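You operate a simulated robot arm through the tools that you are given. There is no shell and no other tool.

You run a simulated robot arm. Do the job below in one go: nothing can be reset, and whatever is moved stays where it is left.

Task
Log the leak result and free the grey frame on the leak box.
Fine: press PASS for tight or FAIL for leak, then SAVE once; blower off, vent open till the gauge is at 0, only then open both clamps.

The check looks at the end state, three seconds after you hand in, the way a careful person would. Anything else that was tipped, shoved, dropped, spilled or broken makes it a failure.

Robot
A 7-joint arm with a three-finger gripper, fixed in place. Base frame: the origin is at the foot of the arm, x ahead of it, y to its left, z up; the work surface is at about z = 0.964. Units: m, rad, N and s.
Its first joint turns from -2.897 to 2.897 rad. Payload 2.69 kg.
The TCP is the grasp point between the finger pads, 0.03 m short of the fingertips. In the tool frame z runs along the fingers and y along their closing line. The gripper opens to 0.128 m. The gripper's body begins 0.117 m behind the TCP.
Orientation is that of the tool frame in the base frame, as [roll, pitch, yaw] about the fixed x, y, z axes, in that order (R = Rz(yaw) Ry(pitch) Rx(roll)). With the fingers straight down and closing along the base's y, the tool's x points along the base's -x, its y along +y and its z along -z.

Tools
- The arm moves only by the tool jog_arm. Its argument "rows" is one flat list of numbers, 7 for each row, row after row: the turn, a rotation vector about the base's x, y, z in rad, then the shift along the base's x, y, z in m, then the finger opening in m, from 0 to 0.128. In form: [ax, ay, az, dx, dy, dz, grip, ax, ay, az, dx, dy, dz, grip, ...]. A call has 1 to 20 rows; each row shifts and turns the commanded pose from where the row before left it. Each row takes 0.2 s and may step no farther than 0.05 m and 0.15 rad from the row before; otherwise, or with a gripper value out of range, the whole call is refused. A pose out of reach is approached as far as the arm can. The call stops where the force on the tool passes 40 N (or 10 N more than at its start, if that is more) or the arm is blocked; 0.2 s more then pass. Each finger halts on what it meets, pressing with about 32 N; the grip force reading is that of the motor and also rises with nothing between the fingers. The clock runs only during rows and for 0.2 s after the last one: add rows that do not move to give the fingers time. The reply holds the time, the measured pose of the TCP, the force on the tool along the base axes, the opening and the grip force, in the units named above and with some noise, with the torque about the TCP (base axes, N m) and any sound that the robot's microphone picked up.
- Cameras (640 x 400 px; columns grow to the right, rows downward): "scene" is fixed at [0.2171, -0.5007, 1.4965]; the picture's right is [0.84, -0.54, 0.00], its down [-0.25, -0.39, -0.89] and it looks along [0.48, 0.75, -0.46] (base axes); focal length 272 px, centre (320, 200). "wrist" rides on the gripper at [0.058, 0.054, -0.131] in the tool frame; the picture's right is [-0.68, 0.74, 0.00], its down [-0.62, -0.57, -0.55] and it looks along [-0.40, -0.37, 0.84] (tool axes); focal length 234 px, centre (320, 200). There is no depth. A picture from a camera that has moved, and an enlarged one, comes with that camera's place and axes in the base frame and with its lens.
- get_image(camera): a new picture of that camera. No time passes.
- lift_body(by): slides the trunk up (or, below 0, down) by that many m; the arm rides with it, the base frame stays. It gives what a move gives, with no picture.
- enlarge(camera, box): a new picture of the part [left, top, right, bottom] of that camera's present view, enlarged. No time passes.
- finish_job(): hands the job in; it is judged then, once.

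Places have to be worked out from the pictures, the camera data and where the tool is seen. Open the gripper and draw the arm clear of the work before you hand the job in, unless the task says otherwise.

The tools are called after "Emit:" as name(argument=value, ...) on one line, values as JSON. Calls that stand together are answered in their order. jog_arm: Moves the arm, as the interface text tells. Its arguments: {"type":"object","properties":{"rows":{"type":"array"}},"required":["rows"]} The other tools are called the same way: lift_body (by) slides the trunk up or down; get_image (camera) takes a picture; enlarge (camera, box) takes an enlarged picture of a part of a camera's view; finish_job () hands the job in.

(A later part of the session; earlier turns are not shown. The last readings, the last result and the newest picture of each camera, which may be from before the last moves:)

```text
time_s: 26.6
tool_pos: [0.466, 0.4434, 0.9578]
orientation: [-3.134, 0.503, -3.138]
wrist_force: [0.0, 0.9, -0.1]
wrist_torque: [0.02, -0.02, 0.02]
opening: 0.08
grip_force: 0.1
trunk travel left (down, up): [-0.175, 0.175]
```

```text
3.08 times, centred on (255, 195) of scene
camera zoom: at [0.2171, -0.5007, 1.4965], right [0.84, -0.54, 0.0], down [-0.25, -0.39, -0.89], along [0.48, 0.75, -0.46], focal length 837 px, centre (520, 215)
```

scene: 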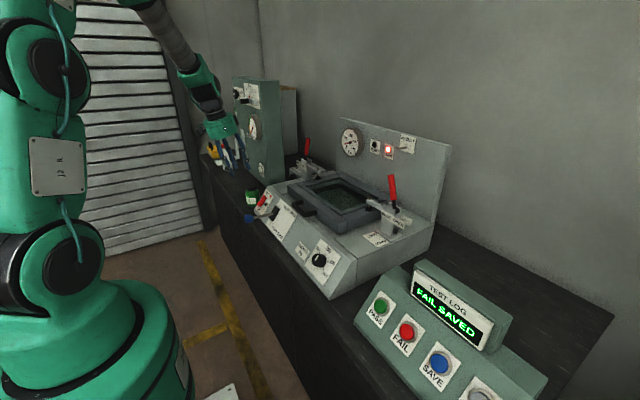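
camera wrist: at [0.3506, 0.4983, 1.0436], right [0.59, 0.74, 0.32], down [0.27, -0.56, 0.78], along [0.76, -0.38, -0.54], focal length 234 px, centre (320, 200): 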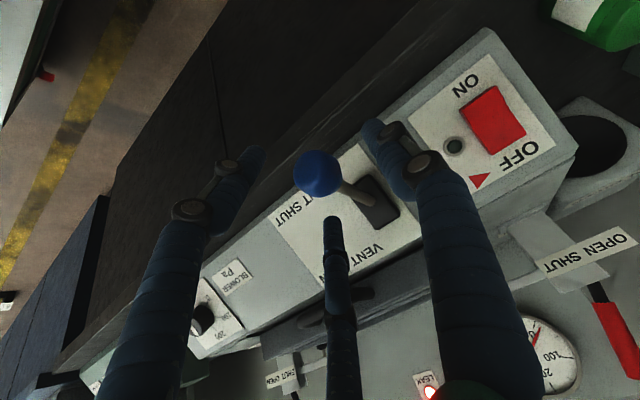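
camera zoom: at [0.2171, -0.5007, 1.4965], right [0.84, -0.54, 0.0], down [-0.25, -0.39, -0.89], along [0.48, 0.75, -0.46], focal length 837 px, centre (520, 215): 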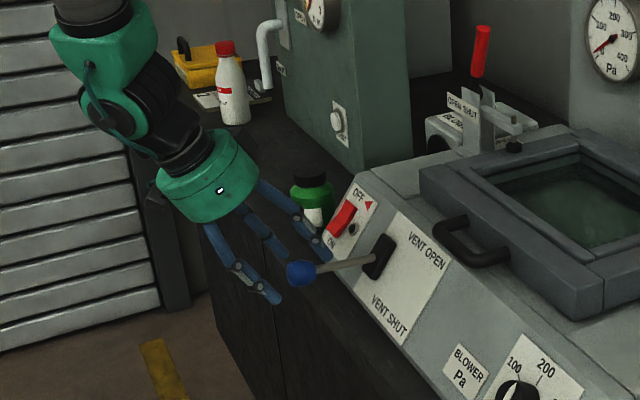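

The ball sits centred between the fingers. I advance the last 3 cm and close on the ball.

Emit:
jog_arm(rows=[0, 0, 0, 0.0145, 0.0005, -0.028, 0.08, 0, 0, 0, 0, 0, 0, 0.06, 0, 0, 0, 0, 0, 0, 0.03, 0, 0, 0, 0, 0, 0, 0.02, 0, 0, 0, 0, 0, 0, 0.02])

Emit:
get_image(camera="wrist")

Emit:
enlarge(camera="scene", box=[180, 130, 330, 260])

```text
time_s: 27.5
tool_pos: [0.4821, 0.442, 0.9314]
orientation: [-3.132, 0.511, 3.14]
wrist_force: [14.0, -12.6, 9.2]
wrist_torque: [-0.48, -0.02, -0.01]
opening: 0.0448
grip_force: 18.0
trunk travel left (down, up): [-0.175, 0.175]
stopped in row 4: the force on the tool passed its limit at 41 N (the readings are from after the stop); the commanded pose is now the measured one
```

```text
taken
camera wrist: at [0.3669, 0.4969, 1.0162], right [0.6, 0.74, 0.32], down [0.27, -0.56, 0.78], along [0.76, -0.38, -0.53], focal length 234 px, centre (320, 200)
```

wrist: 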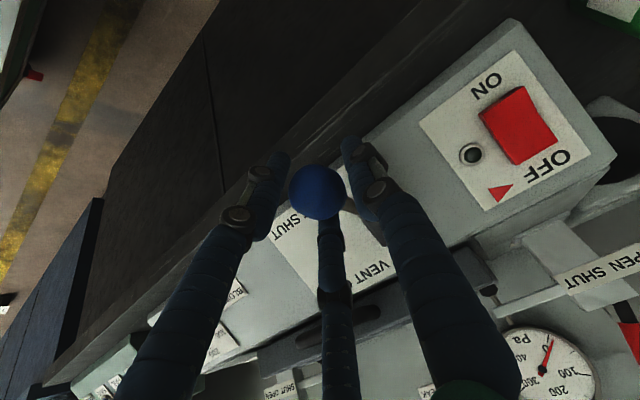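

```text
3.08 times, centred on (255, 195) of scene
camera zoom: at [0.2171, -0.5007, 1.4965], right [0.84, -0.54, 0.0], down [-0.25, -0.39, -0.89], along [0.48, 0.75, -0.46], focal length 837 px, centre (520, 215)
```

zoom: 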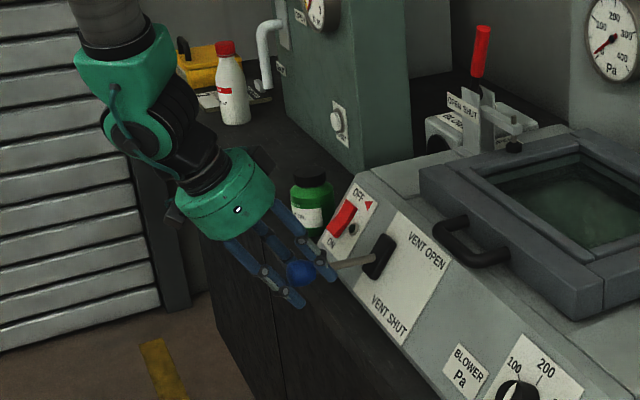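

The fingers have the ball (opening 0.045), but the grip is slightly off-centre (side force −12.6 N in y). I nudge the tool the way it is being pushed and close again.

Emit:
jog_arm(rows=[0, 0, 0, 0.001, -0.0015, 0.0005, 0.045, 0, 0, 0, 0.001, -0.0015, 0.0005, 0.042, 0, 0, 0, 0, 0, 0, 0.04, 0, 0, 0, 0, 0, 0, 0.038])

```text
time_s: 28.5
tool_pos: [0.4812, 0.4402, 0.9321]
orientation: [-3.133, 0.507, 3.141]
wrist_force: [-2.9, -0.2, -1.7]
wrist_torque: [0.0, 0.04, -0.04]
opening: 0.0441
grip_force: 4.4
trunk travel left (down, up): [-0.175, 0.175]
```

Centred now. I tighten the grip and start lifting the ball a little along its arc (pivot near (0.593, ·, 0.916), radius ≈0.11).

Emit:
jog_arm(rows=[0, 0, 0, 0, 0, 0, 0.034, 0, 0, 0, 0, 0, 0, 0.03, 0, 0, 0, 0.001, 0, 0.006, 0.03, 0, 0, 0, 0.001, 0, 0.006, 0.03])

Emit:
enlarge(camera="scene", box=[180, 130, 330, 260])

```text
time_s: 29.5
tool_pos: [0.4839, 0.4383, 0.943]
orientation: [-3.134, 0.507, 3.14]
wrist_force: [-5.7, -11.8, -0.1]
wrist_torque: [0.09, 0.07, 0.09]
opening: 0.0424
grip_force: 8.8
trunk travel left (down, up): [-0.175, 0.175]
```

```text
3.08 times, centred on (255, 195) of scene
camera zoom: at [0.2171, -0.5007, 1.4965], right [0.84, -0.54, 0.0], down [-0.25, -0.39, -0.89], along [0.48, 0.75, -0.46], focal length 837 px, centre (520, 215)
```

zoom: 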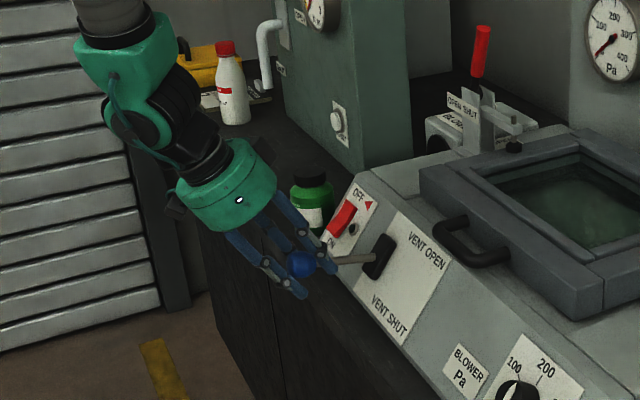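

The ball is following. I continue along the arc in small rows, shifting 2 mm in −y to relieve the side force.

Emit:
jog_arm(rows=[0, 0, 0, 0.0034, -0.001, 0.0092, 0.03, 0, 0, 0, 0.0038, -0.001, 0.0092, 0.03, 0, 0, 0, 0.005, 0, 0.009, 0.03, 0, 0, 0, 0.0053, 0, 0.0087, 0.03])

Emit:
enlarge(camera="scene", box=[180, 130, 330, 260])

```text
time_s: 30.5
tool_pos: [0.5006, 0.4389, 0.9785]
orientation: [-3.135, 0.508, 3.141]
wrist_force: [5.1, 0.1, -10.4]
wrist_torque: [0.28, 0.52, 0.35]
opening: 0.037
grip_force: 45.4
trunk travel left (down, up): [-0.175, 0.175]
```

```text
3.08 times, centred on (255, 195) of scene
camera zoom: at [0.2171, -0.5007, 1.4965], right [0.84, -0.54, 0.0], down [-0.25, -0.39, -0.89], along [0.48, 0.75, -0.46], focal length 837 px, centre (520, 215)
```

zoom: 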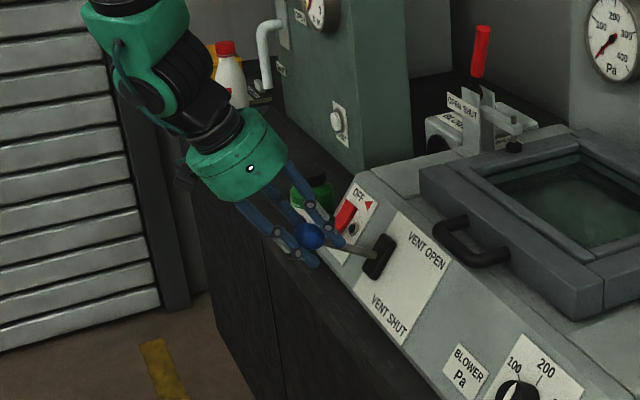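

Still holding and following well (forces ~11 N). Continue to about 55° on the arc.

Emit:
jog_arm(rows=[0, 0, 0, 0.0063, 0, 0.008, 0.03, 0, 0, 0, 0.0068, 0, 0.0076, 0.03, 0, 0, 0, 0.0075, 0, 0.0069, 0.03, 0, 0, 0, 0.0081, 0, 0.0062, 0.03])

Emit:
enlarge(camera="scene", box=[180, 130, 330, 260])

```text
time_s: 31.5
tool_pos: [0.5306, 0.4404, 1.0072]
orientation: [-3.134, 0.508, -3.141]
wrist_force: [-3.8, 23.2, -9.3]
wrist_torque: [0.33, 0.87, 0.48]
opening: 0.0323
grip_force: 45.6
trunk travel left (down, up): [-0.175, 0.175]
```

```text
3.08 times, centred on (255, 195) of scene
camera zoom: at [0.2171, -0.5007, 1.4965], right [0.84, -0.54, 0.0], down [-0.25, -0.39, -0.89], along [0.48, 0.75, -0.46], focal length 837 px, centre (520, 215)
```

zoom: 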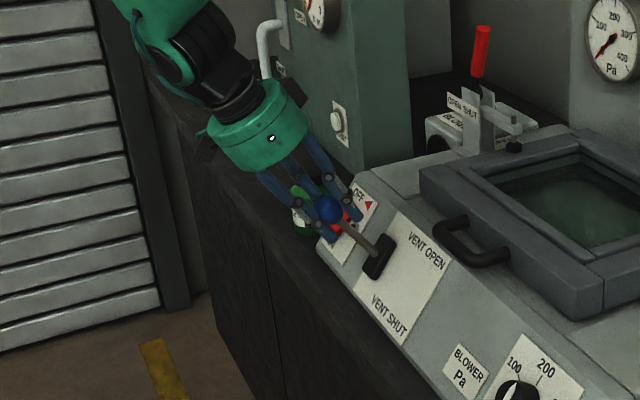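

Good, lever is past mid-travel. I relieve the side force with +1 mm steps in y and continue to ~70°.

Emit:
jog_arm(rows=[0, 0, 0, 0.0085, 0.0015, 0.0055, 0.03, 0, 0, 0, 0.0092, 0.0015, 0.0047, 0.03, 0, 0, 0, 0.0094, 0, 0.0039, 0.03])

Emit:
enlarge(camera="scene", box=[180, 130, 330, 260])

Emit:
get_image(camera="wrist")

```text
time_s: 32.4
tool_pos: [0.5516, 0.4407, 1.0208]
orientation: [-3.131, 0.504, 3.14]
wrist_force: [-15.3, 2.9, 6.7]
wrist_torque: [1.29, 0.91, 0.46]
opening: 0.033
grip_force: 45.7
trunk travel left (down, up): [-0.175, 0.175]
stopped in row 3: the force on the tool passed its limit at 42 N (the readings are from after the stop); the commanded pose is now the measured one
```

```text
3.08 times, centred on (255, 195) of scene
camera zoom: at [0.2171, -0.5007, 1.4965], right [0.84, -0.54, 0.0], down [-0.25, -0.39, -0.89], along [0.48, 0.75, -0.46], focal length 837 px, centre (520, 215)
```

zoom: 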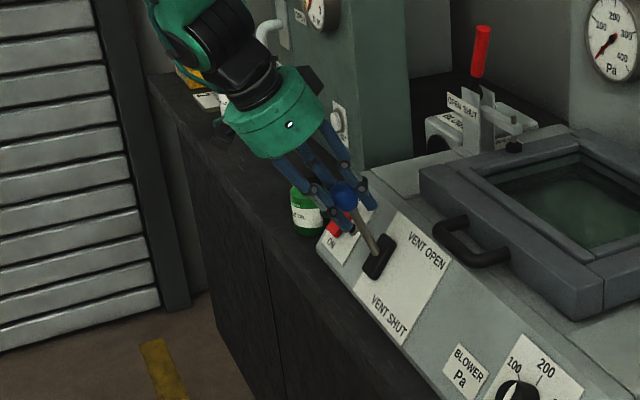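

```text
taken
camera wrist: at [0.4377, 0.4957, 1.1055], right [0.59, 0.74, 0.32], down [0.27, -0.56, 0.78], along [0.76, -0.38, -0.53], focal length 234 px, centre (320, 200)
```

wrist: 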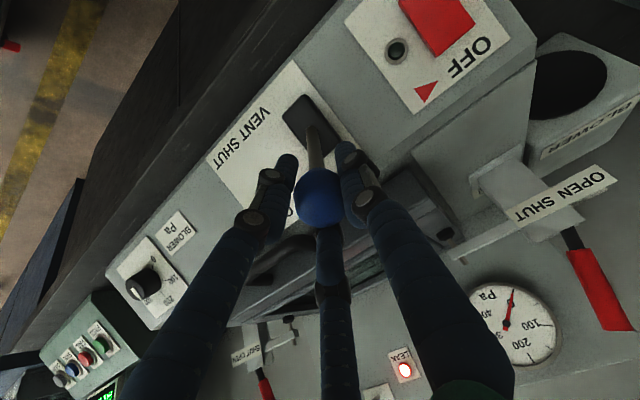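

The lever now points well up-slope toward VENT OPEN and resisted at about 67°, likely the end stop. I look closer at the lever and gauge.

Emit:
enlarge(camera="wrist", box=[440, 260, 580, 380])

Emit:
enlarge(camera="scene", box=[330, 115, 430, 175])

Emit:
enlarge(camera="wrist", box=[230, 70, 410, 260])

Emit:
enlarge(camera="scene", box=[235, 165, 325, 235])

```text
3.33 times, centred on (510, 320) of wrist
camera zoom: at [0.4377, 0.4957, 1.1055], right [0.59, 0.74, 0.32], down [0.27, -0.56, 0.78], along [0.76, -0.38, -0.53], focal length 781 px, centre (-313, -200)
```

zoom: 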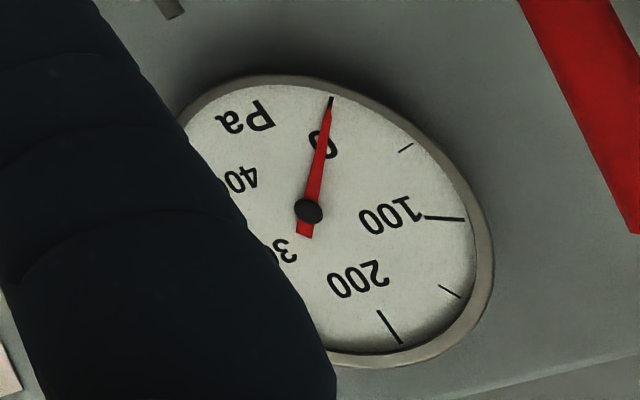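

```text
6.40 times, centred on (380, 145) of scene
camera zoom: at [0.2171, -0.5007, 1.4965], right [0.84, -0.54, 0.0], down [-0.25, -0.39, -0.89], along [0.48, 0.75, -0.46], focal length 1742 px, centre (-64, 552)
```

zoom: 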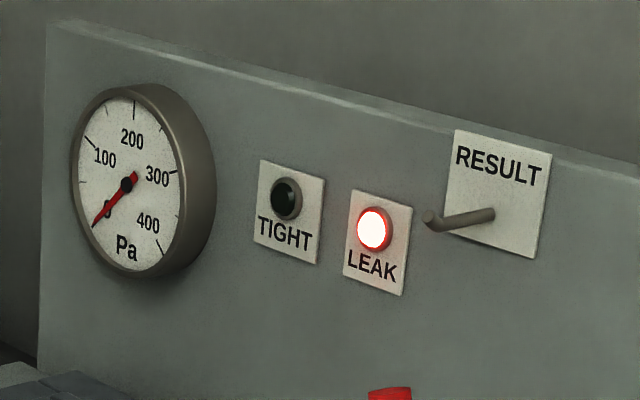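

```text
2.11 times, centred on (320, 165) of wrist
camera zoom: at [0.4377, 0.4957, 1.1055], right [0.59, 0.74, 0.32], down [0.27, -0.56, 0.78], along [0.76, -0.38, -0.53], focal length 493 px, centre (320, 274)
```

zoom: 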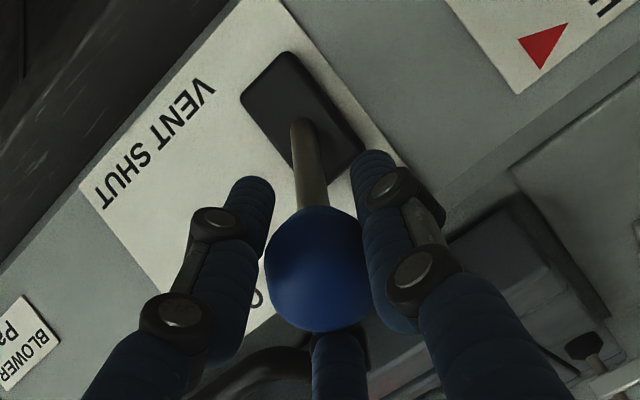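

```text
5.71 times, centred on (280, 200) of scene
camera zoom: at [0.2171, -0.5007, 1.4965], right [0.84, -0.54, 0.0], down [-0.25, -0.39, -0.89], along [0.48, 0.75, -0.46], focal length 1555 px, centre (549, 200)
```

zoom: 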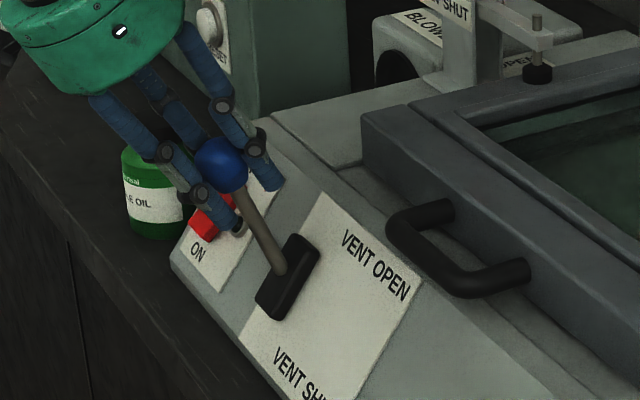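

The gauge reads 0 now. To make sure the lever is at its full OPEN stop, I push it a little further, gently.

Emit:
jog_arm(rows=[0, 0, 0, 0.003, 0, 0.001, 0.03, 0, 0, 0, 0.003, 0, 0.001, 0.03])

Emit:
enlarge(camera="scene", box=[235, 165, 325, 235])

```text
time_s: 32.8
tool_pos: [0.5522, 0.4406, 1.0201]
orientation: [-3.135, 0.501, -3.138]
wrist_force: [-19.1, -0.4, 11.8]
wrist_torque: [1.19, 0.94, 0.47]
opening: 0.0331
grip_force: 45.3
trunk travel left (down, up): [-0.175, 0.175]
stopped in row 2: the force on the tool passed its limit at 45 N (the readings are from after the stop); the commanded pose is now the measured one
```

```text
5.71 times, centred on (280, 200) of scene
camera zoom: at [0.2171, -0.5007, 1.4965], right [0.84, -0.54, 0.0], down [-0.25, -0.39, -0.89], along [0.48, 0.75, -0.46], focal length 1555 px, centre (549, 200)
```

zoom: 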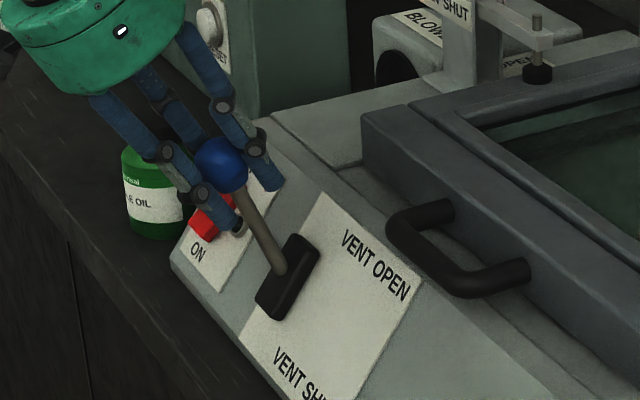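

It is at a hard stop: fully open. I open the fingers and back out along the tool axis, then check that the lever stays and the gauge remains at 0.

Emit:
jog_arm(rows=[0, 0, 0, 0, 0, 0, 0.045, 0, 0, 0, 0, 0, 0, 0.06, 0, 0, 0, 0, 0, 0, 0.08, 0, 0, 0, 0, 0, 0, 0.08])

Emit:
enlarge(camera="scene", box=[235, 165, 325, 235])

Emit:
get_image(camera="wrist")

```text
time_s: 33.8
tool_pos: [0.5547, 0.4396, 1.0182]
orientation: [-3.131, 0.501, -3.139]
wrist_force: [0.6, 0.2, -1.1]
wrist_torque: [0.01, 0.01, -0.03]
opening: 0.0798
grip_force: 0.0
trunk travel left (down, up): [-0.175, 0.175]
```

```text
5.71 times, centred on (280, 200) of scene
camera zoom: at [0.2171, -0.5007, 1.4965], right [0.84, -0.54, 0.0], down [-0.25, -0.39, -0.89], along [0.48, 0.75, -0.46], focal length 1555 px, centre (549, 200)
```

zoom: 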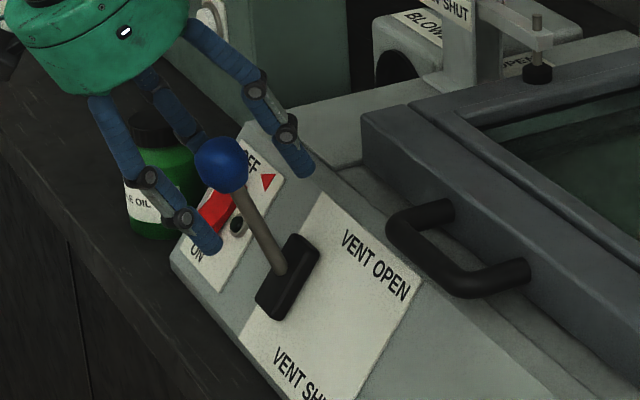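

```text
taken
camera wrist: at [0.44, 0.4953, 1.1046], right [0.59, 0.74, 0.32], down [0.28, -0.56, 0.78], along [0.76, -0.38, -0.54], focal length 234 px, centre (320, 200)
```

wrist: 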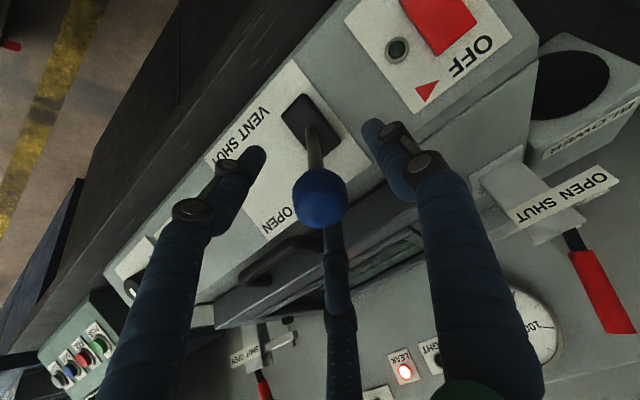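

The lever stays at OPEN by itself. I back out along the tool axis.

Emit:
jog_arm(rows=[0, 0, 0, -0.0144, 0, 0.0263, 0.08, 0, 0, 0, -0.0144, 0, 0.0263, 0.08, 0, 0, 0, -0.0144, 0, 0.0263, 0.08, 0, 0, 0, -0.0144, 0, 0.0263, 0.08, 0, 0, 0, -0.0144, 0, 0.0263, 0.08, 0, 0, 0, 0, 0, 0, 0.08])

Emit:
get_image(camera="wrist")

Emit:
enlarge(camera="scene", box=[230, 110, 430, 260])

Emit:
enlarge(camera="scene", box=[330, 115, 430, 175])

```text
time_s: 35.2
tool_pos: [0.4813, 0.4403, 1.1505]
orientation: [-3.132, 0.501, -3.138]
wrist_force: [-0.5, -0.6, 1.3]
wrist_torque: [0.01, -0.01, 0.02]
opening: 0.0801
grip_force: 0.1
trunk travel left (down, up): [-0.175, 0.175]
```

```text
taken
camera wrist: at [0.3667, 0.4941, 1.2367], right [0.59, 0.74, 0.32], down [0.28, -0.56, 0.78], along [0.76, -0.38, -0.54], focal length 234 px, centre (320, 200)
```

wrist: 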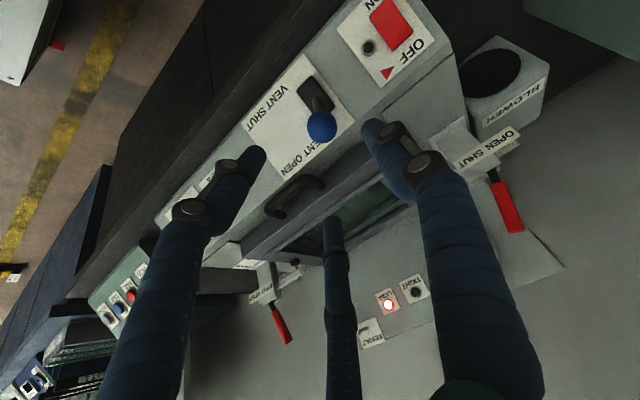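

```text
2.67 times, centred on (330, 185) of scene
camera zoom: at [0.2171, -0.5007, 1.4965], right [0.84, -0.54, 0.0], down [-0.25, -0.39, -0.89], along [0.48, 0.75, -0.46], focal length 726 px, centre (293, 240)
```

zoom: 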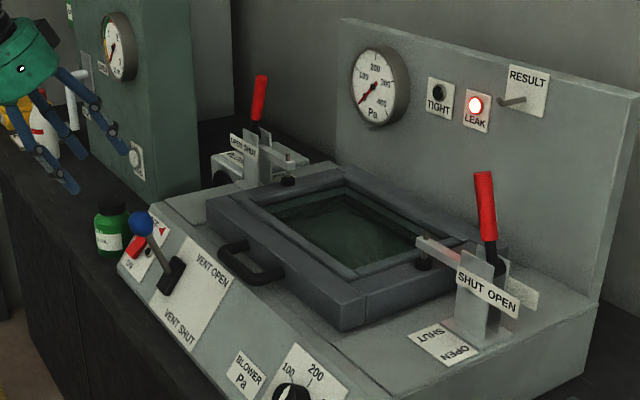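

```text
6.40 times, centred on (380, 145) of scene
camera zoom: at [0.2171, -0.5007, 1.4965], right [0.84, -0.54, 0.0], down [-0.25, -0.39, -0.89], along [0.48, 0.75, -0.46], focal length 1742 px, centre (-64, 552)
```

zoom: 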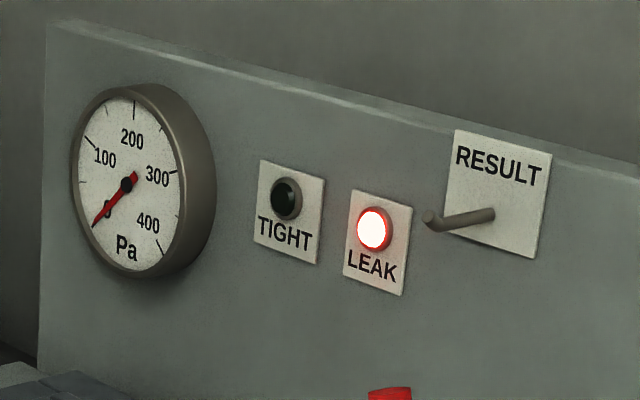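

Gauge stays at 0 with the blower off and vent open, so the clamps may be opened now. I triangulate the handles: left top ≈(0.833, 0.557, 1.17), base (0.834, 0.586, 1.09); right top ≈(0.832, 0.046, 1.17), base (0.834, 0.024, 1.09). Both lean inward (SHUT), OPEN is outward. I look at the clamp structure closely.

Emit:
enlarge(camera="scene", box=[350, 165, 430, 245])

Emit:
enlarge(camera="scene", box=[285, 130, 345, 185])

Emit:
enlarge(camera="wrist", box=[230, 250, 330, 360])

Emit:
enlarge(camera="wrist", box=[430, 100, 560, 250])

```text
5.00 times, centred on (390, 205) of scene
camera zoom: at [0.2171, -0.5007, 1.4965], right [0.84, -0.54, 0.0], down [-0.25, -0.39, -0.89], along [0.48, 0.75, -0.46], focal length 1360 px, centre (-30, 175)
```

zoom: 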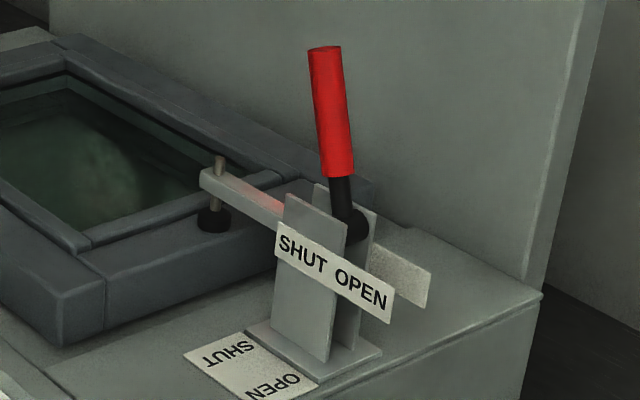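

```text
7.27 times, centred on (315, 158) of scene
camera zoom: at [0.2171, -0.5007, 1.4965], right [0.84, -0.54, 0.0], down [-0.25, -0.39, -0.89], along [0.48, 0.75, -0.46], focal length 1979 px, centre (356, 509)
```

zoom: 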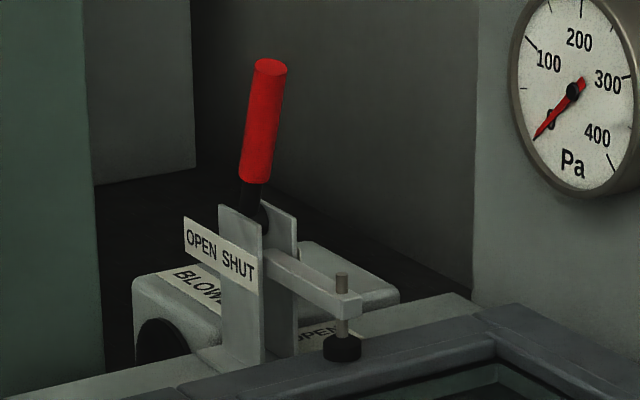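

```text
3.64 times, centred on (280, 305) of wrist
camera zoom: at [0.3667, 0.4941, 1.2367], right [0.59, 0.74, 0.32], down [0.28, -0.56, 0.78], along [0.76, -0.38, -0.54], focal length 852 px, centre (466, -182)
```

zoom: 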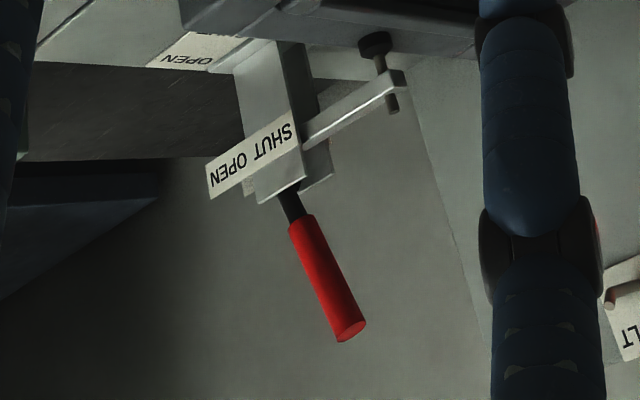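

```text
2.67 times, centred on (495, 175) of wrist
camera zoom: at [0.3667, 0.4941, 1.2367], right [0.59, 0.74, 0.32], down [0.28, -0.56, 0.78], along [0.76, -0.38, -0.54], focal length 624 px, centre (-147, 267)
```

zoom: 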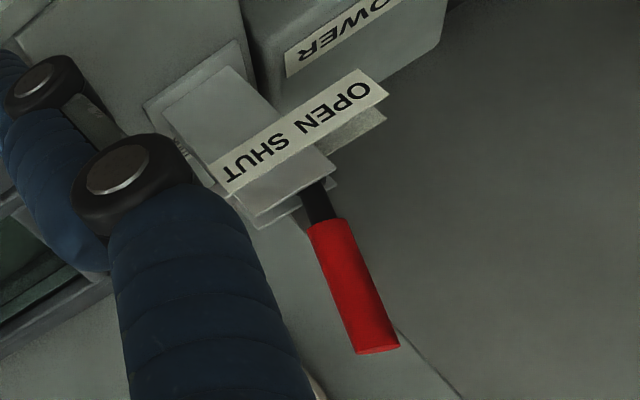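

The clamps pivot about x between two plates, arm and handle together; pushing the handle outward swings the arm up. I start with the right one: close the fingers and move high over the box toward a point on the inner (+y) side of the right handle.

Emit:
jog_arm(rows=[0, -0.1, 0, 0.005, -0.03, 0.03, 0.04, 0, -0.15, 0, 0.0149, -0.0413, 0.0112, 0, 0, -0.15, 0, 0.0149, -0.0413, 0.0112, 0, 0, 0, 0, 0.0149, -0.0413, 0.0112, 0, 0, 0, 0, 0.0149, -0.0413, 0.0112, 0, 0, 0, 0, 0.0149, -0.0413, 0.0112, 0, 0, 0, 0, 0.0149, -0.0413, 0.0, 0, 0, 0, 0, 0.0149, -0.0413, 0.0, 0, 0, 0, 0, 0, 0, 0, 0])

Emit:
get_image(camera="scene")

Emit:
get_image(camera="wrist")

```text
time_s: 37.2
tool_pos: [0.5904, 0.1215, 1.237]
orientation: [-3.13, 0.901, -3.138]
wrist_force: [-0.6, 0.1, 0.1]
wrist_torque: [0.03, 0.01, 0.01]
opening: 0.0019
grip_force: 31.4
trunk travel left (down, up): [-0.175, 0.175]
```

```text
taken
```

scene: 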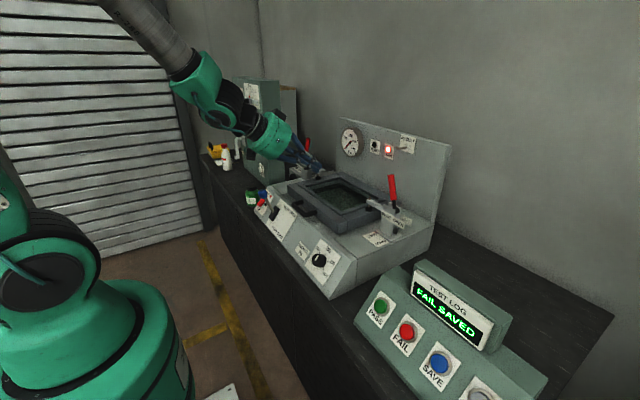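

```text
taken
camera wrist: at [0.4511, 0.1759, 1.2718], right [0.42, 0.74, 0.53], down [-0.05, -0.56, 0.83], along [0.9, -0.38, -0.2], focal length 234 px, centre (320, 200)
```

wrist: 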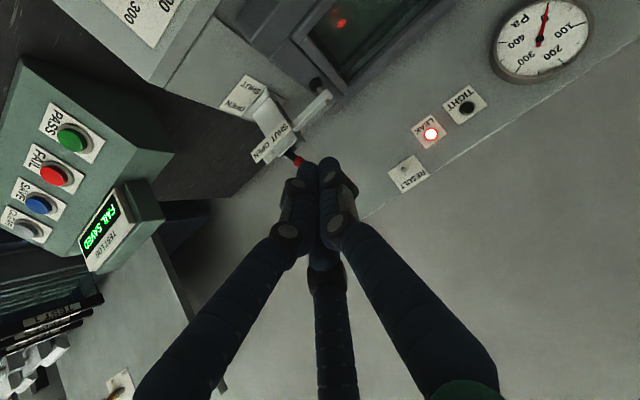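

Moving forward over the frame to beside the right handle's inner side (y≈0.115, 4 cm clear).

Emit:
jog_arm(rows=[0, 0, 0, 0.0391, -0.001, -0.012, 0, 0, 0, 0, 0.0391, -0.001, -0.012, 0, 0, 0, 0, 0.0391, -0.001, -0.014, 0, 0, 0, 0, 0.0391, -0.001, -0.014, 0, 0, 0, 0, 0.0391, -0.001, -0.014, 0, 0, 0, 0, 0.0391, -0.001, -0.014, 0, 0, 0, 0, 0, 0, 0, 0])

Emit:
get_image(camera="wrist")

Emit:
enlarge(camera="scene", box=[290, 110, 450, 250])

```text
time_s: 38.8
tool_pos: [0.8285, 0.1139, 1.1545]
orientation: [-3.132, 0.898, -3.139]
wrist_force: [0.5, -0.9, -0.4]
wrist_torque: [-0.01, 0.0, -0.01]
opening: 0.0021
grip_force: 31.0
trunk travel left (down, up): [-0.175, 0.175]
```

```text
taken
camera wrist: at [0.6894, 0.1692, 1.1893], right [0.42, 0.74, 0.52], down [-0.05, -0.56, 0.83], along [0.9, -0.38, -0.2], focal length 234 px, centre (320, 200)
```

wrist: 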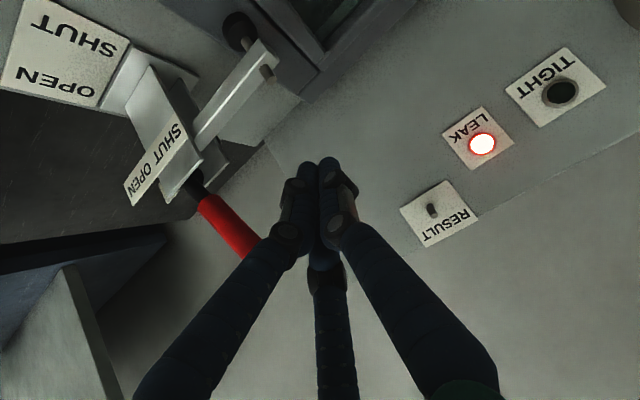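

```text
2.86 times, centred on (370, 180) of scene
camera zoom: at [0.2171, -0.5007, 1.4965], right [0.84, -0.54, 0.0], down [-0.25, -0.39, -0.89], along [0.48, 0.75, -0.46], focal length 777 px, centre (177, 257)
```

zoom: 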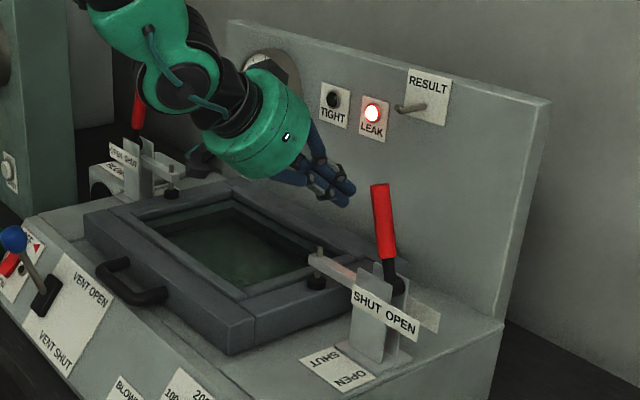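

The closed tip is beside the handle. The pivot is near (0.834, 0.010, 1.067). I lower 1.6 cm, move −y until contact and then push along the arc up to vertical.

Emit:
jog_arm(rows=[0, 0, 0, 0.002, -0.02, -0.008, 0, 0, 0, 0, 0, -0.02, -0.008, 0, 0, 0, 0, 0, -0.012, 0, 0, 0, 0, 0, 0, -0.008, 0.002, 0, 0, 0, 0, 0, -0.008, 0.003, 0])

Emit:
enlarge(camera="scene", box=[290, 110, 450, 250])

Emit:
get_image(camera="wrist")

```text
time_s: 40.0
tool_pos: [0.828, 0.0466, 1.1458]
orientation: [-3.13, 0.9, -3.138]
wrist_force: [-0.6, 0.4, -0.7]
wrist_torque: [0.0, 0.02, 0.01]
opening: 0.0021
grip_force: 31.4
trunk travel left (down, up): [-0.175, 0.175]
```

```text
2.86 times, centred on (370, 180) of scene
camera zoom: at [0.2171, -0.5007, 1.4965], right [0.84, -0.54, 0.0], down [-0.25, -0.39, -0.89], along [0.48, 0.75, -0.46], focal length 777 px, centre (177, 257)
```

zoom: 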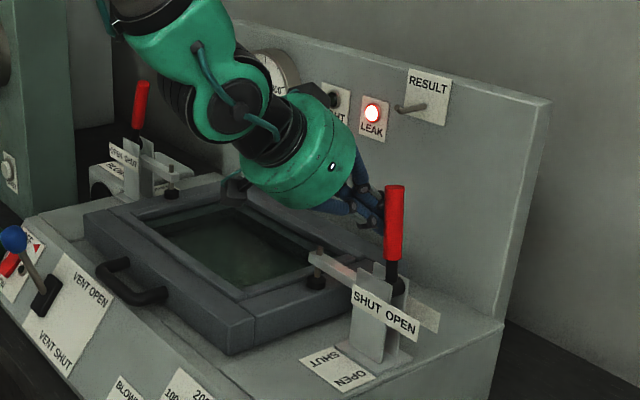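

```text
taken
camera wrist: at [0.6893, 0.1019, 1.1795], right [0.42, 0.74, 0.53], down [-0.05, -0.56, 0.83], along [0.9, -0.38, -0.2], focal length 234 px, centre (320, 200)
```

wrist: 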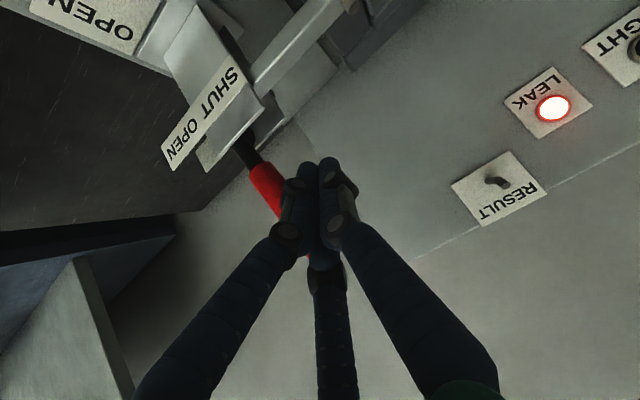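

The handle follows with little resistance. I keep pushing along the arc to about 40° outward.

Emit:
jog_arm(rows=[0, 0, 0, 0, -0.0073, 0.0006, 0, 0, 0, 0, 0, -0.0073, 0.0006, 0, 0, 0, 0, 0, -0.0094, 0.0009, 0, 0, 0, 0, 0, -0.0094, 0.0009, 0, 0, 0, 0, 0, -0.0094, 0.0, 0, 0, 0, 0, 0, -0.0093, -0.0024, 0, 0, 0, 0, 0, -0.0093, -0.0024, 0, 0, 0, 0, 0, -0.0093, -0.0024, 0])

Emit:
enlarge(camera="scene", box=[290, 110, 450, 250])

Emit:
get_image(camera="wrist")

```text
time_s: 41.8
tool_pos: [0.8279, -0.0235, 1.1405]
orientation: [-3.131, 0.901, -3.138]
wrist_force: [-0.7, -0.1, -0.6]
wrist_torque: [-0.04, -0.03, -0.03]
opening: 0.0023
grip_force: 31.7
trunk travel left (down, up): [-0.175, 0.175]
```

```text
2.86 times, centred on (370, 180) of scene
camera zoom: at [0.2171, -0.5007, 1.4965], right [0.84, -0.54, 0.0], down [-0.25, -0.39, -0.89], along [0.48, 0.75, -0.46], focal length 777 px, centre (177, 257)
```

zoom: 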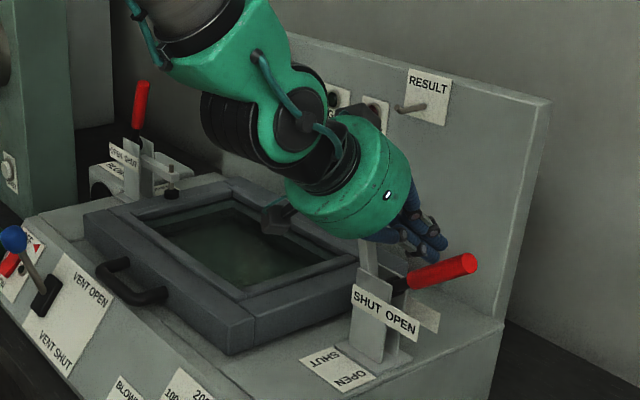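

```text
taken
camera wrist: at [0.6892, 0.0315, 1.1755], right [0.42, 0.74, 0.53], down [-0.05, -0.56, 0.83], along [0.9, -0.38, -0.2], focal length 234 px, centre (320, 200)
```

wrist: 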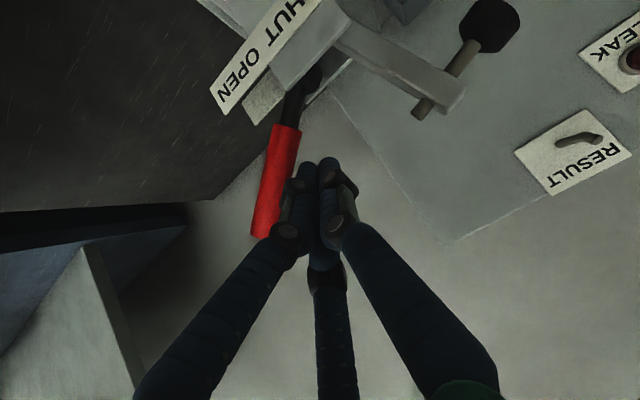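

The right handle has flipped over outward and its arm swung up. I retreat along the tool axis and check it.

Emit:
jog_arm(rows=[0, 0, 0, -0.0352, 0, 0.028, 0, 0, 0, 0, -0.0352, 0, 0.028, 0, 0, 0, 0, -0.0352, 0, 0.028, 0, 0, 0, 0, -0.0352, 0, 0.028, 0, 0, 0, 0, -0.03, 0.03, 0.01, 0, 0, 0, 0, 0, 0, 0, 0])

Emit:
get_image(camera="wrist")

Emit:
enlarge(camera="scene", box=[330, 140, 450, 260])

Emit:
get_image(camera="scene")

```text
time_s: 43.2
tool_pos: [0.6542, 0.0105, 1.265]
orientation: [-3.131, 0.9, -3.137]
wrist_force: [-0.3, 0.8, 0.3]
wrist_torque: [-0.02, 0.01, -0.04]
opening: 0.0022
grip_force: 31.6
trunk travel left (down, up): [-0.175, 0.175]
```

```text
taken
camera wrist: at [0.5155, 0.0651, 1.2987], right [0.42, 0.74, 0.53], down [-0.05, -0.56, 0.83], along [0.9, -0.38, -0.2], focal length 234 px, centre (320, 200)
```

wrist: 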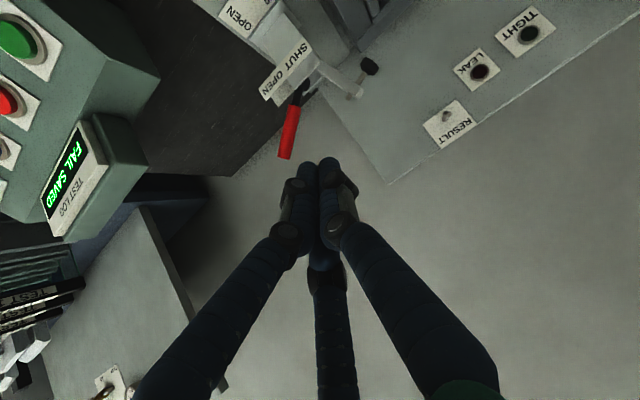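

```text
3.33 times, centred on (390, 200) of scene
camera zoom: at [0.2171, -0.5007, 1.4965], right [0.84, -0.54, 0.0], down [-0.25, -0.39, -0.89], along [0.48, 0.75, -0.46], focal length 907 px, centre (87, 200)
```

zoom: 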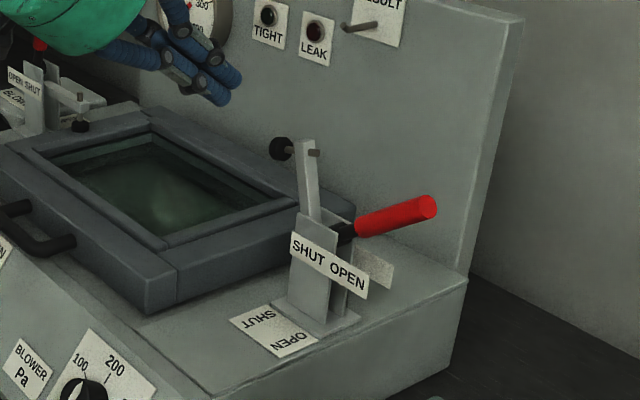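

```text
taken
```

scene: 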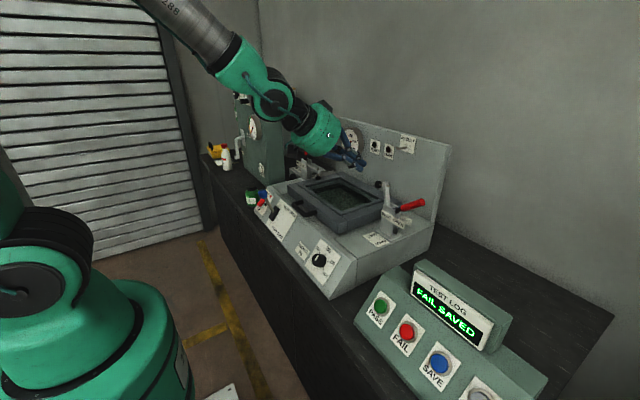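

Right clamp is open: arm upright, handle out to the OPEN side. Now I sweep high across to the mirror position for the left clamp (y≈0.49, inner side of the left handle).

Emit:
jog_arm(rows=[0, 0, 0, -0.005, 0.048, 0, 0, 0, 0, 0, -0.005, 0.048, 0, 0, 0, 0, 0, -0.005, 0.048, 0, 0, 0, 0, 0, -0.005, 0.048, 0, 0, 0, 0, 0, -0.005, 0.048, 0, 0, 0, 0, 0, -0.005, 0.048, 0, 0, 0, 0, 0, -0.005, 0.048, 0, 0, 0, 0, 0, -0.005, 0.048, 0, 0, 0, 0, 0, -0.005, 0.048, 0, 0, 0, 0, 0, -0.005, 0.048, 0, 0, 0, 0, 0, 0, 0, 0, 0])

Emit:
get_image(camera="scene")

Emit:
get_image(camera="wrist")

```text
time_s: 45.6
tool_pos: [0.6071, 0.4868, 1.2632]
orientation: [-3.129, 0.899, -3.137]
wrist_force: [0.7, 0.2, -0.7]
wrist_torque: [-0.07, 0.01, -0.04]
opening: 0.0023
grip_force: 31.5
trunk travel left (down, up): [-0.175, 0.175]
```

```text
taken
```

scene: 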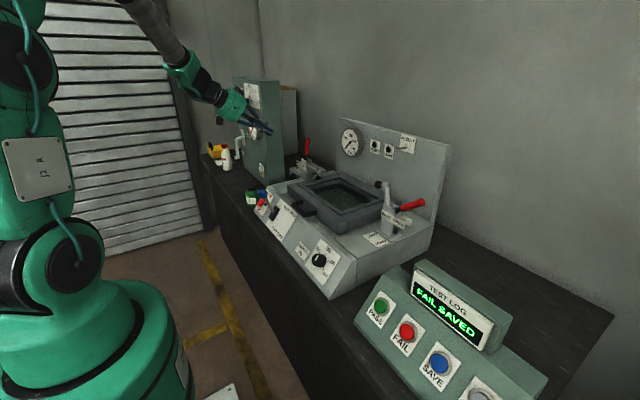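

```text
taken
camera wrist: at [0.4683, 0.5413, 1.2979], right [0.42, 0.74, 0.52], down [-0.05, -0.56, 0.83], along [0.9, -0.38, -0.2], focal length 234 px, centre (320, 200)
```

wrist: 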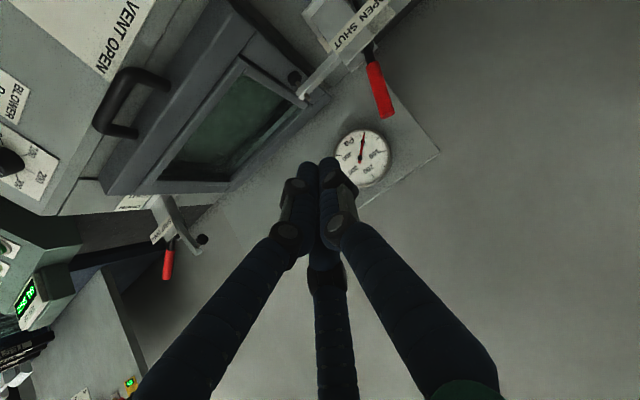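

Left handle top confirmed at (0.833, 0.556, 1.168). Moving forward to its inner side at y≈0.49.

Emit:
jog_arm(rows=[0, 0, 0, 0.0368, 0.0005, -0.015, 0, 0, 0, 0, 0.0368, 0.0005, -0.017, 0, 0, 0, 0, 0.0368, 0.0005, -0.02, 0, 0, 0, 0, 0.0368, 0.0005, -0.02, 0, 0, 0, 0, 0.0368, 0.0005, -0.02, 0, 0, 0, 0, 0.0368, 0.0005, -0.02, 0, 0, 0, 0, 0, 0, 0, 0])

Emit:
get_image(camera="wrist")

Emit:
enlarge(camera="scene", box=[230, 90, 370, 210])

```text
time_s: 47.2
tool_pos: [0.8283, 0.4899, 1.1482]
orientation: [-3.128, 0.901, -3.138]
wrist_force: [0.4, 0.0, -0.5]
wrist_torque: [0.0, -0.05, 0.04]
opening: 0.0021
grip_force: 31.9
trunk travel left (down, up): [-0.175, 0.175]
```

```text
taken
camera wrist: at [0.6897, 0.5457, 1.1835], right [0.42, 0.74, 0.52], down [-0.05, -0.56, 0.83], along [0.9, -0.38, -0.2], focal length 234 px, centre (320, 200)
```

wrist: 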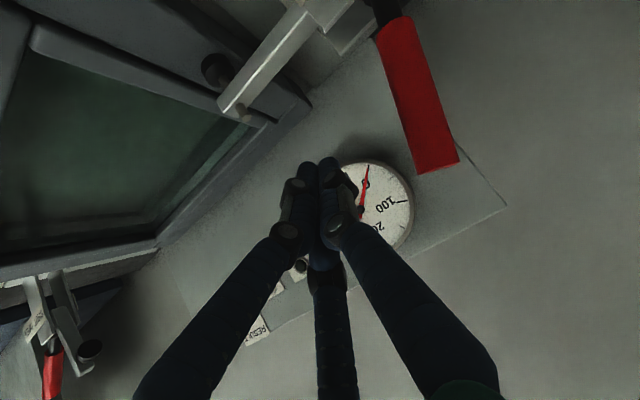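

```text
3.33 times, centred on (300, 150) of scene
camera zoom: at [0.2171, -0.5007, 1.4965], right [0.84, -0.54, 0.0], down [-0.25, -0.39, -0.89], along [0.48, 0.75, -0.46], focal length 907 px, centre (387, 367)
```

zoom: 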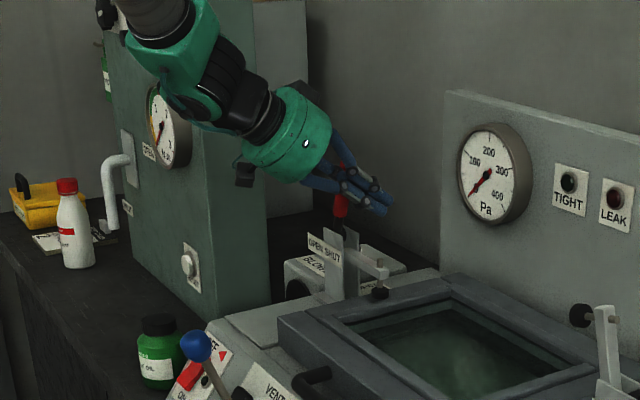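

Clear and in line. I lower slightly, move +y to contact, and push the handle to about vertical.

Emit:
jog_arm(rows=[0, 0, 0, 0.001, 0.02, -0.004, 0, 0, 0, 0, 0, 0.02, -0.004, 0, 0, 0, 0, 0, 0.012, 0, 0, 0, 0, 0, 0, 0.009, 0.002, 0, 0, 0, 0, 0, 0.009, 0.003, 0, 0, 0, 0, 0, 0.0073, 0.001, 0])

Emit:
enlarge(camera="scene", box=[230, 90, 370, 210])

Emit:
get_image(camera="wrist")

```text
time_s: 48.6
tool_pos: [0.8297, 0.5676, 1.149]
orientation: [-3.13, 0.901, -3.139]
wrist_force: [-0.3, 0.2, 0.7]
wrist_torque: [-0.02, 0.0, 0.02]
opening: 0.002
grip_force: 31.2
trunk travel left (down, up): [-0.175, 0.175]
```

```text
3.33 times, centred on (300, 150) of scene
camera zoom: at [0.2171, -0.5007, 1.4965], right [0.84, -0.54, 0.0], down [-0.25, -0.39, -0.89], along [0.48, 0.75, -0.46], focal length 907 px, centre (387, 367)
```

zoom: 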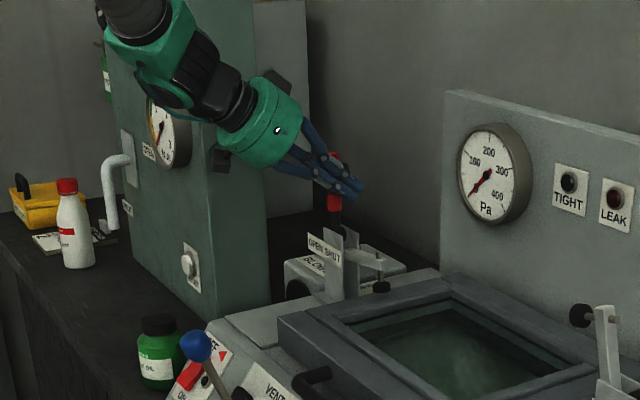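

```text
taken
camera wrist: at [0.6904, 0.622, 1.1842], right [0.42, 0.74, 0.52], down [-0.05, -0.56, 0.83], along [0.9, -0.38, -0.2], focal length 234 px, centre (320, 200)
```

wrist: 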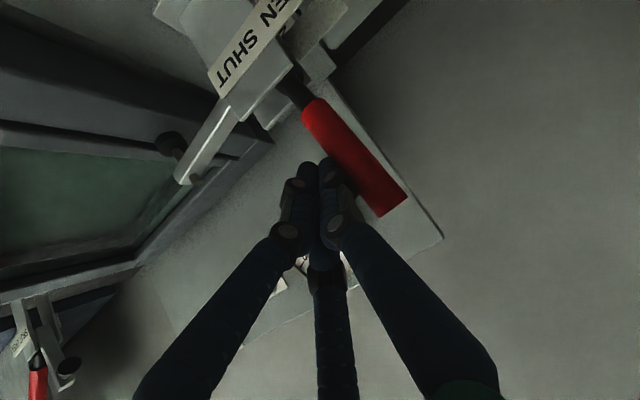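

The handle is tilting outward. I keep pushing along the arc to flip it over as with the right one.

Emit:
jog_arm(rows=[0, 0, 0, 0, 0.009, 0.0006, 0, 0, 0, 0, 0, 0.0094, 0.0009, 0, 0, 0, 0, 0, 0.0094, 0.0005, 0, 0, 0, 0, 0, 0.0094, 0.0, 0, 0, 0, 0, 0, 0.0093, -0.0024, 0, 0, 0, 0, 0, 0.0093, -0.0024, 0, 0, 0, 0, 0, 0.0093, -0.0024, 0])

Emit:
enlarge(camera="scene", box=[230, 90, 370, 210])

Emit:
get_image(camera="wrist")

```text
time_s: 50.2
tool_pos: [0.8288, 0.6338, 1.1444]
orientation: [-3.13, 0.899, -3.136]
wrist_force: [0.0, -0.1, 0.4]
wrist_torque: [0.03, 0.02, 0.0]
opening: 0.0021
grip_force: 31.1
trunk travel left (down, up): [-0.175, 0.175]
```

```text
3.33 times, centred on (300, 150) of scene
camera zoom: at [0.2171, -0.5007, 1.4965], right [0.84, -0.54, 0.0], down [-0.25, -0.39, -0.89], along [0.48, 0.75, -0.46], focal length 907 px, centre (387, 367)
```

zoom: 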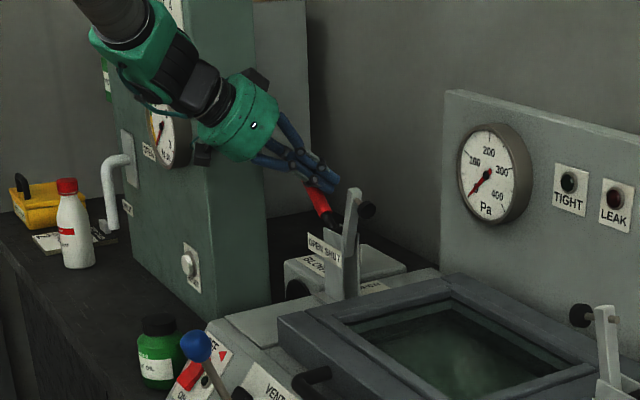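

```text
taken
camera wrist: at [0.6903, 0.6885, 1.1785], right [0.42, 0.74, 0.53], down [-0.05, -0.56, 0.83], along [0.9, -0.38, -0.2], focal length 234 px, centre (320, 200)
```

wrist: 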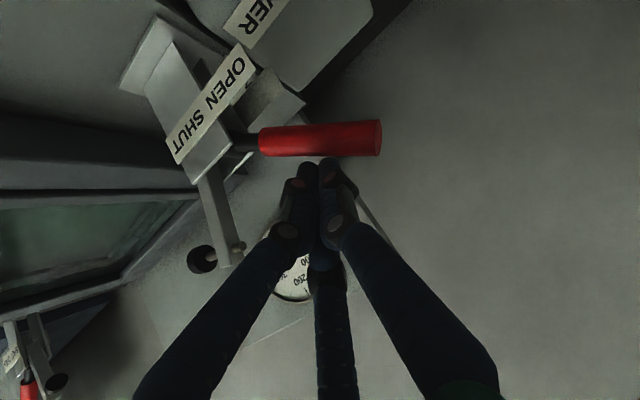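

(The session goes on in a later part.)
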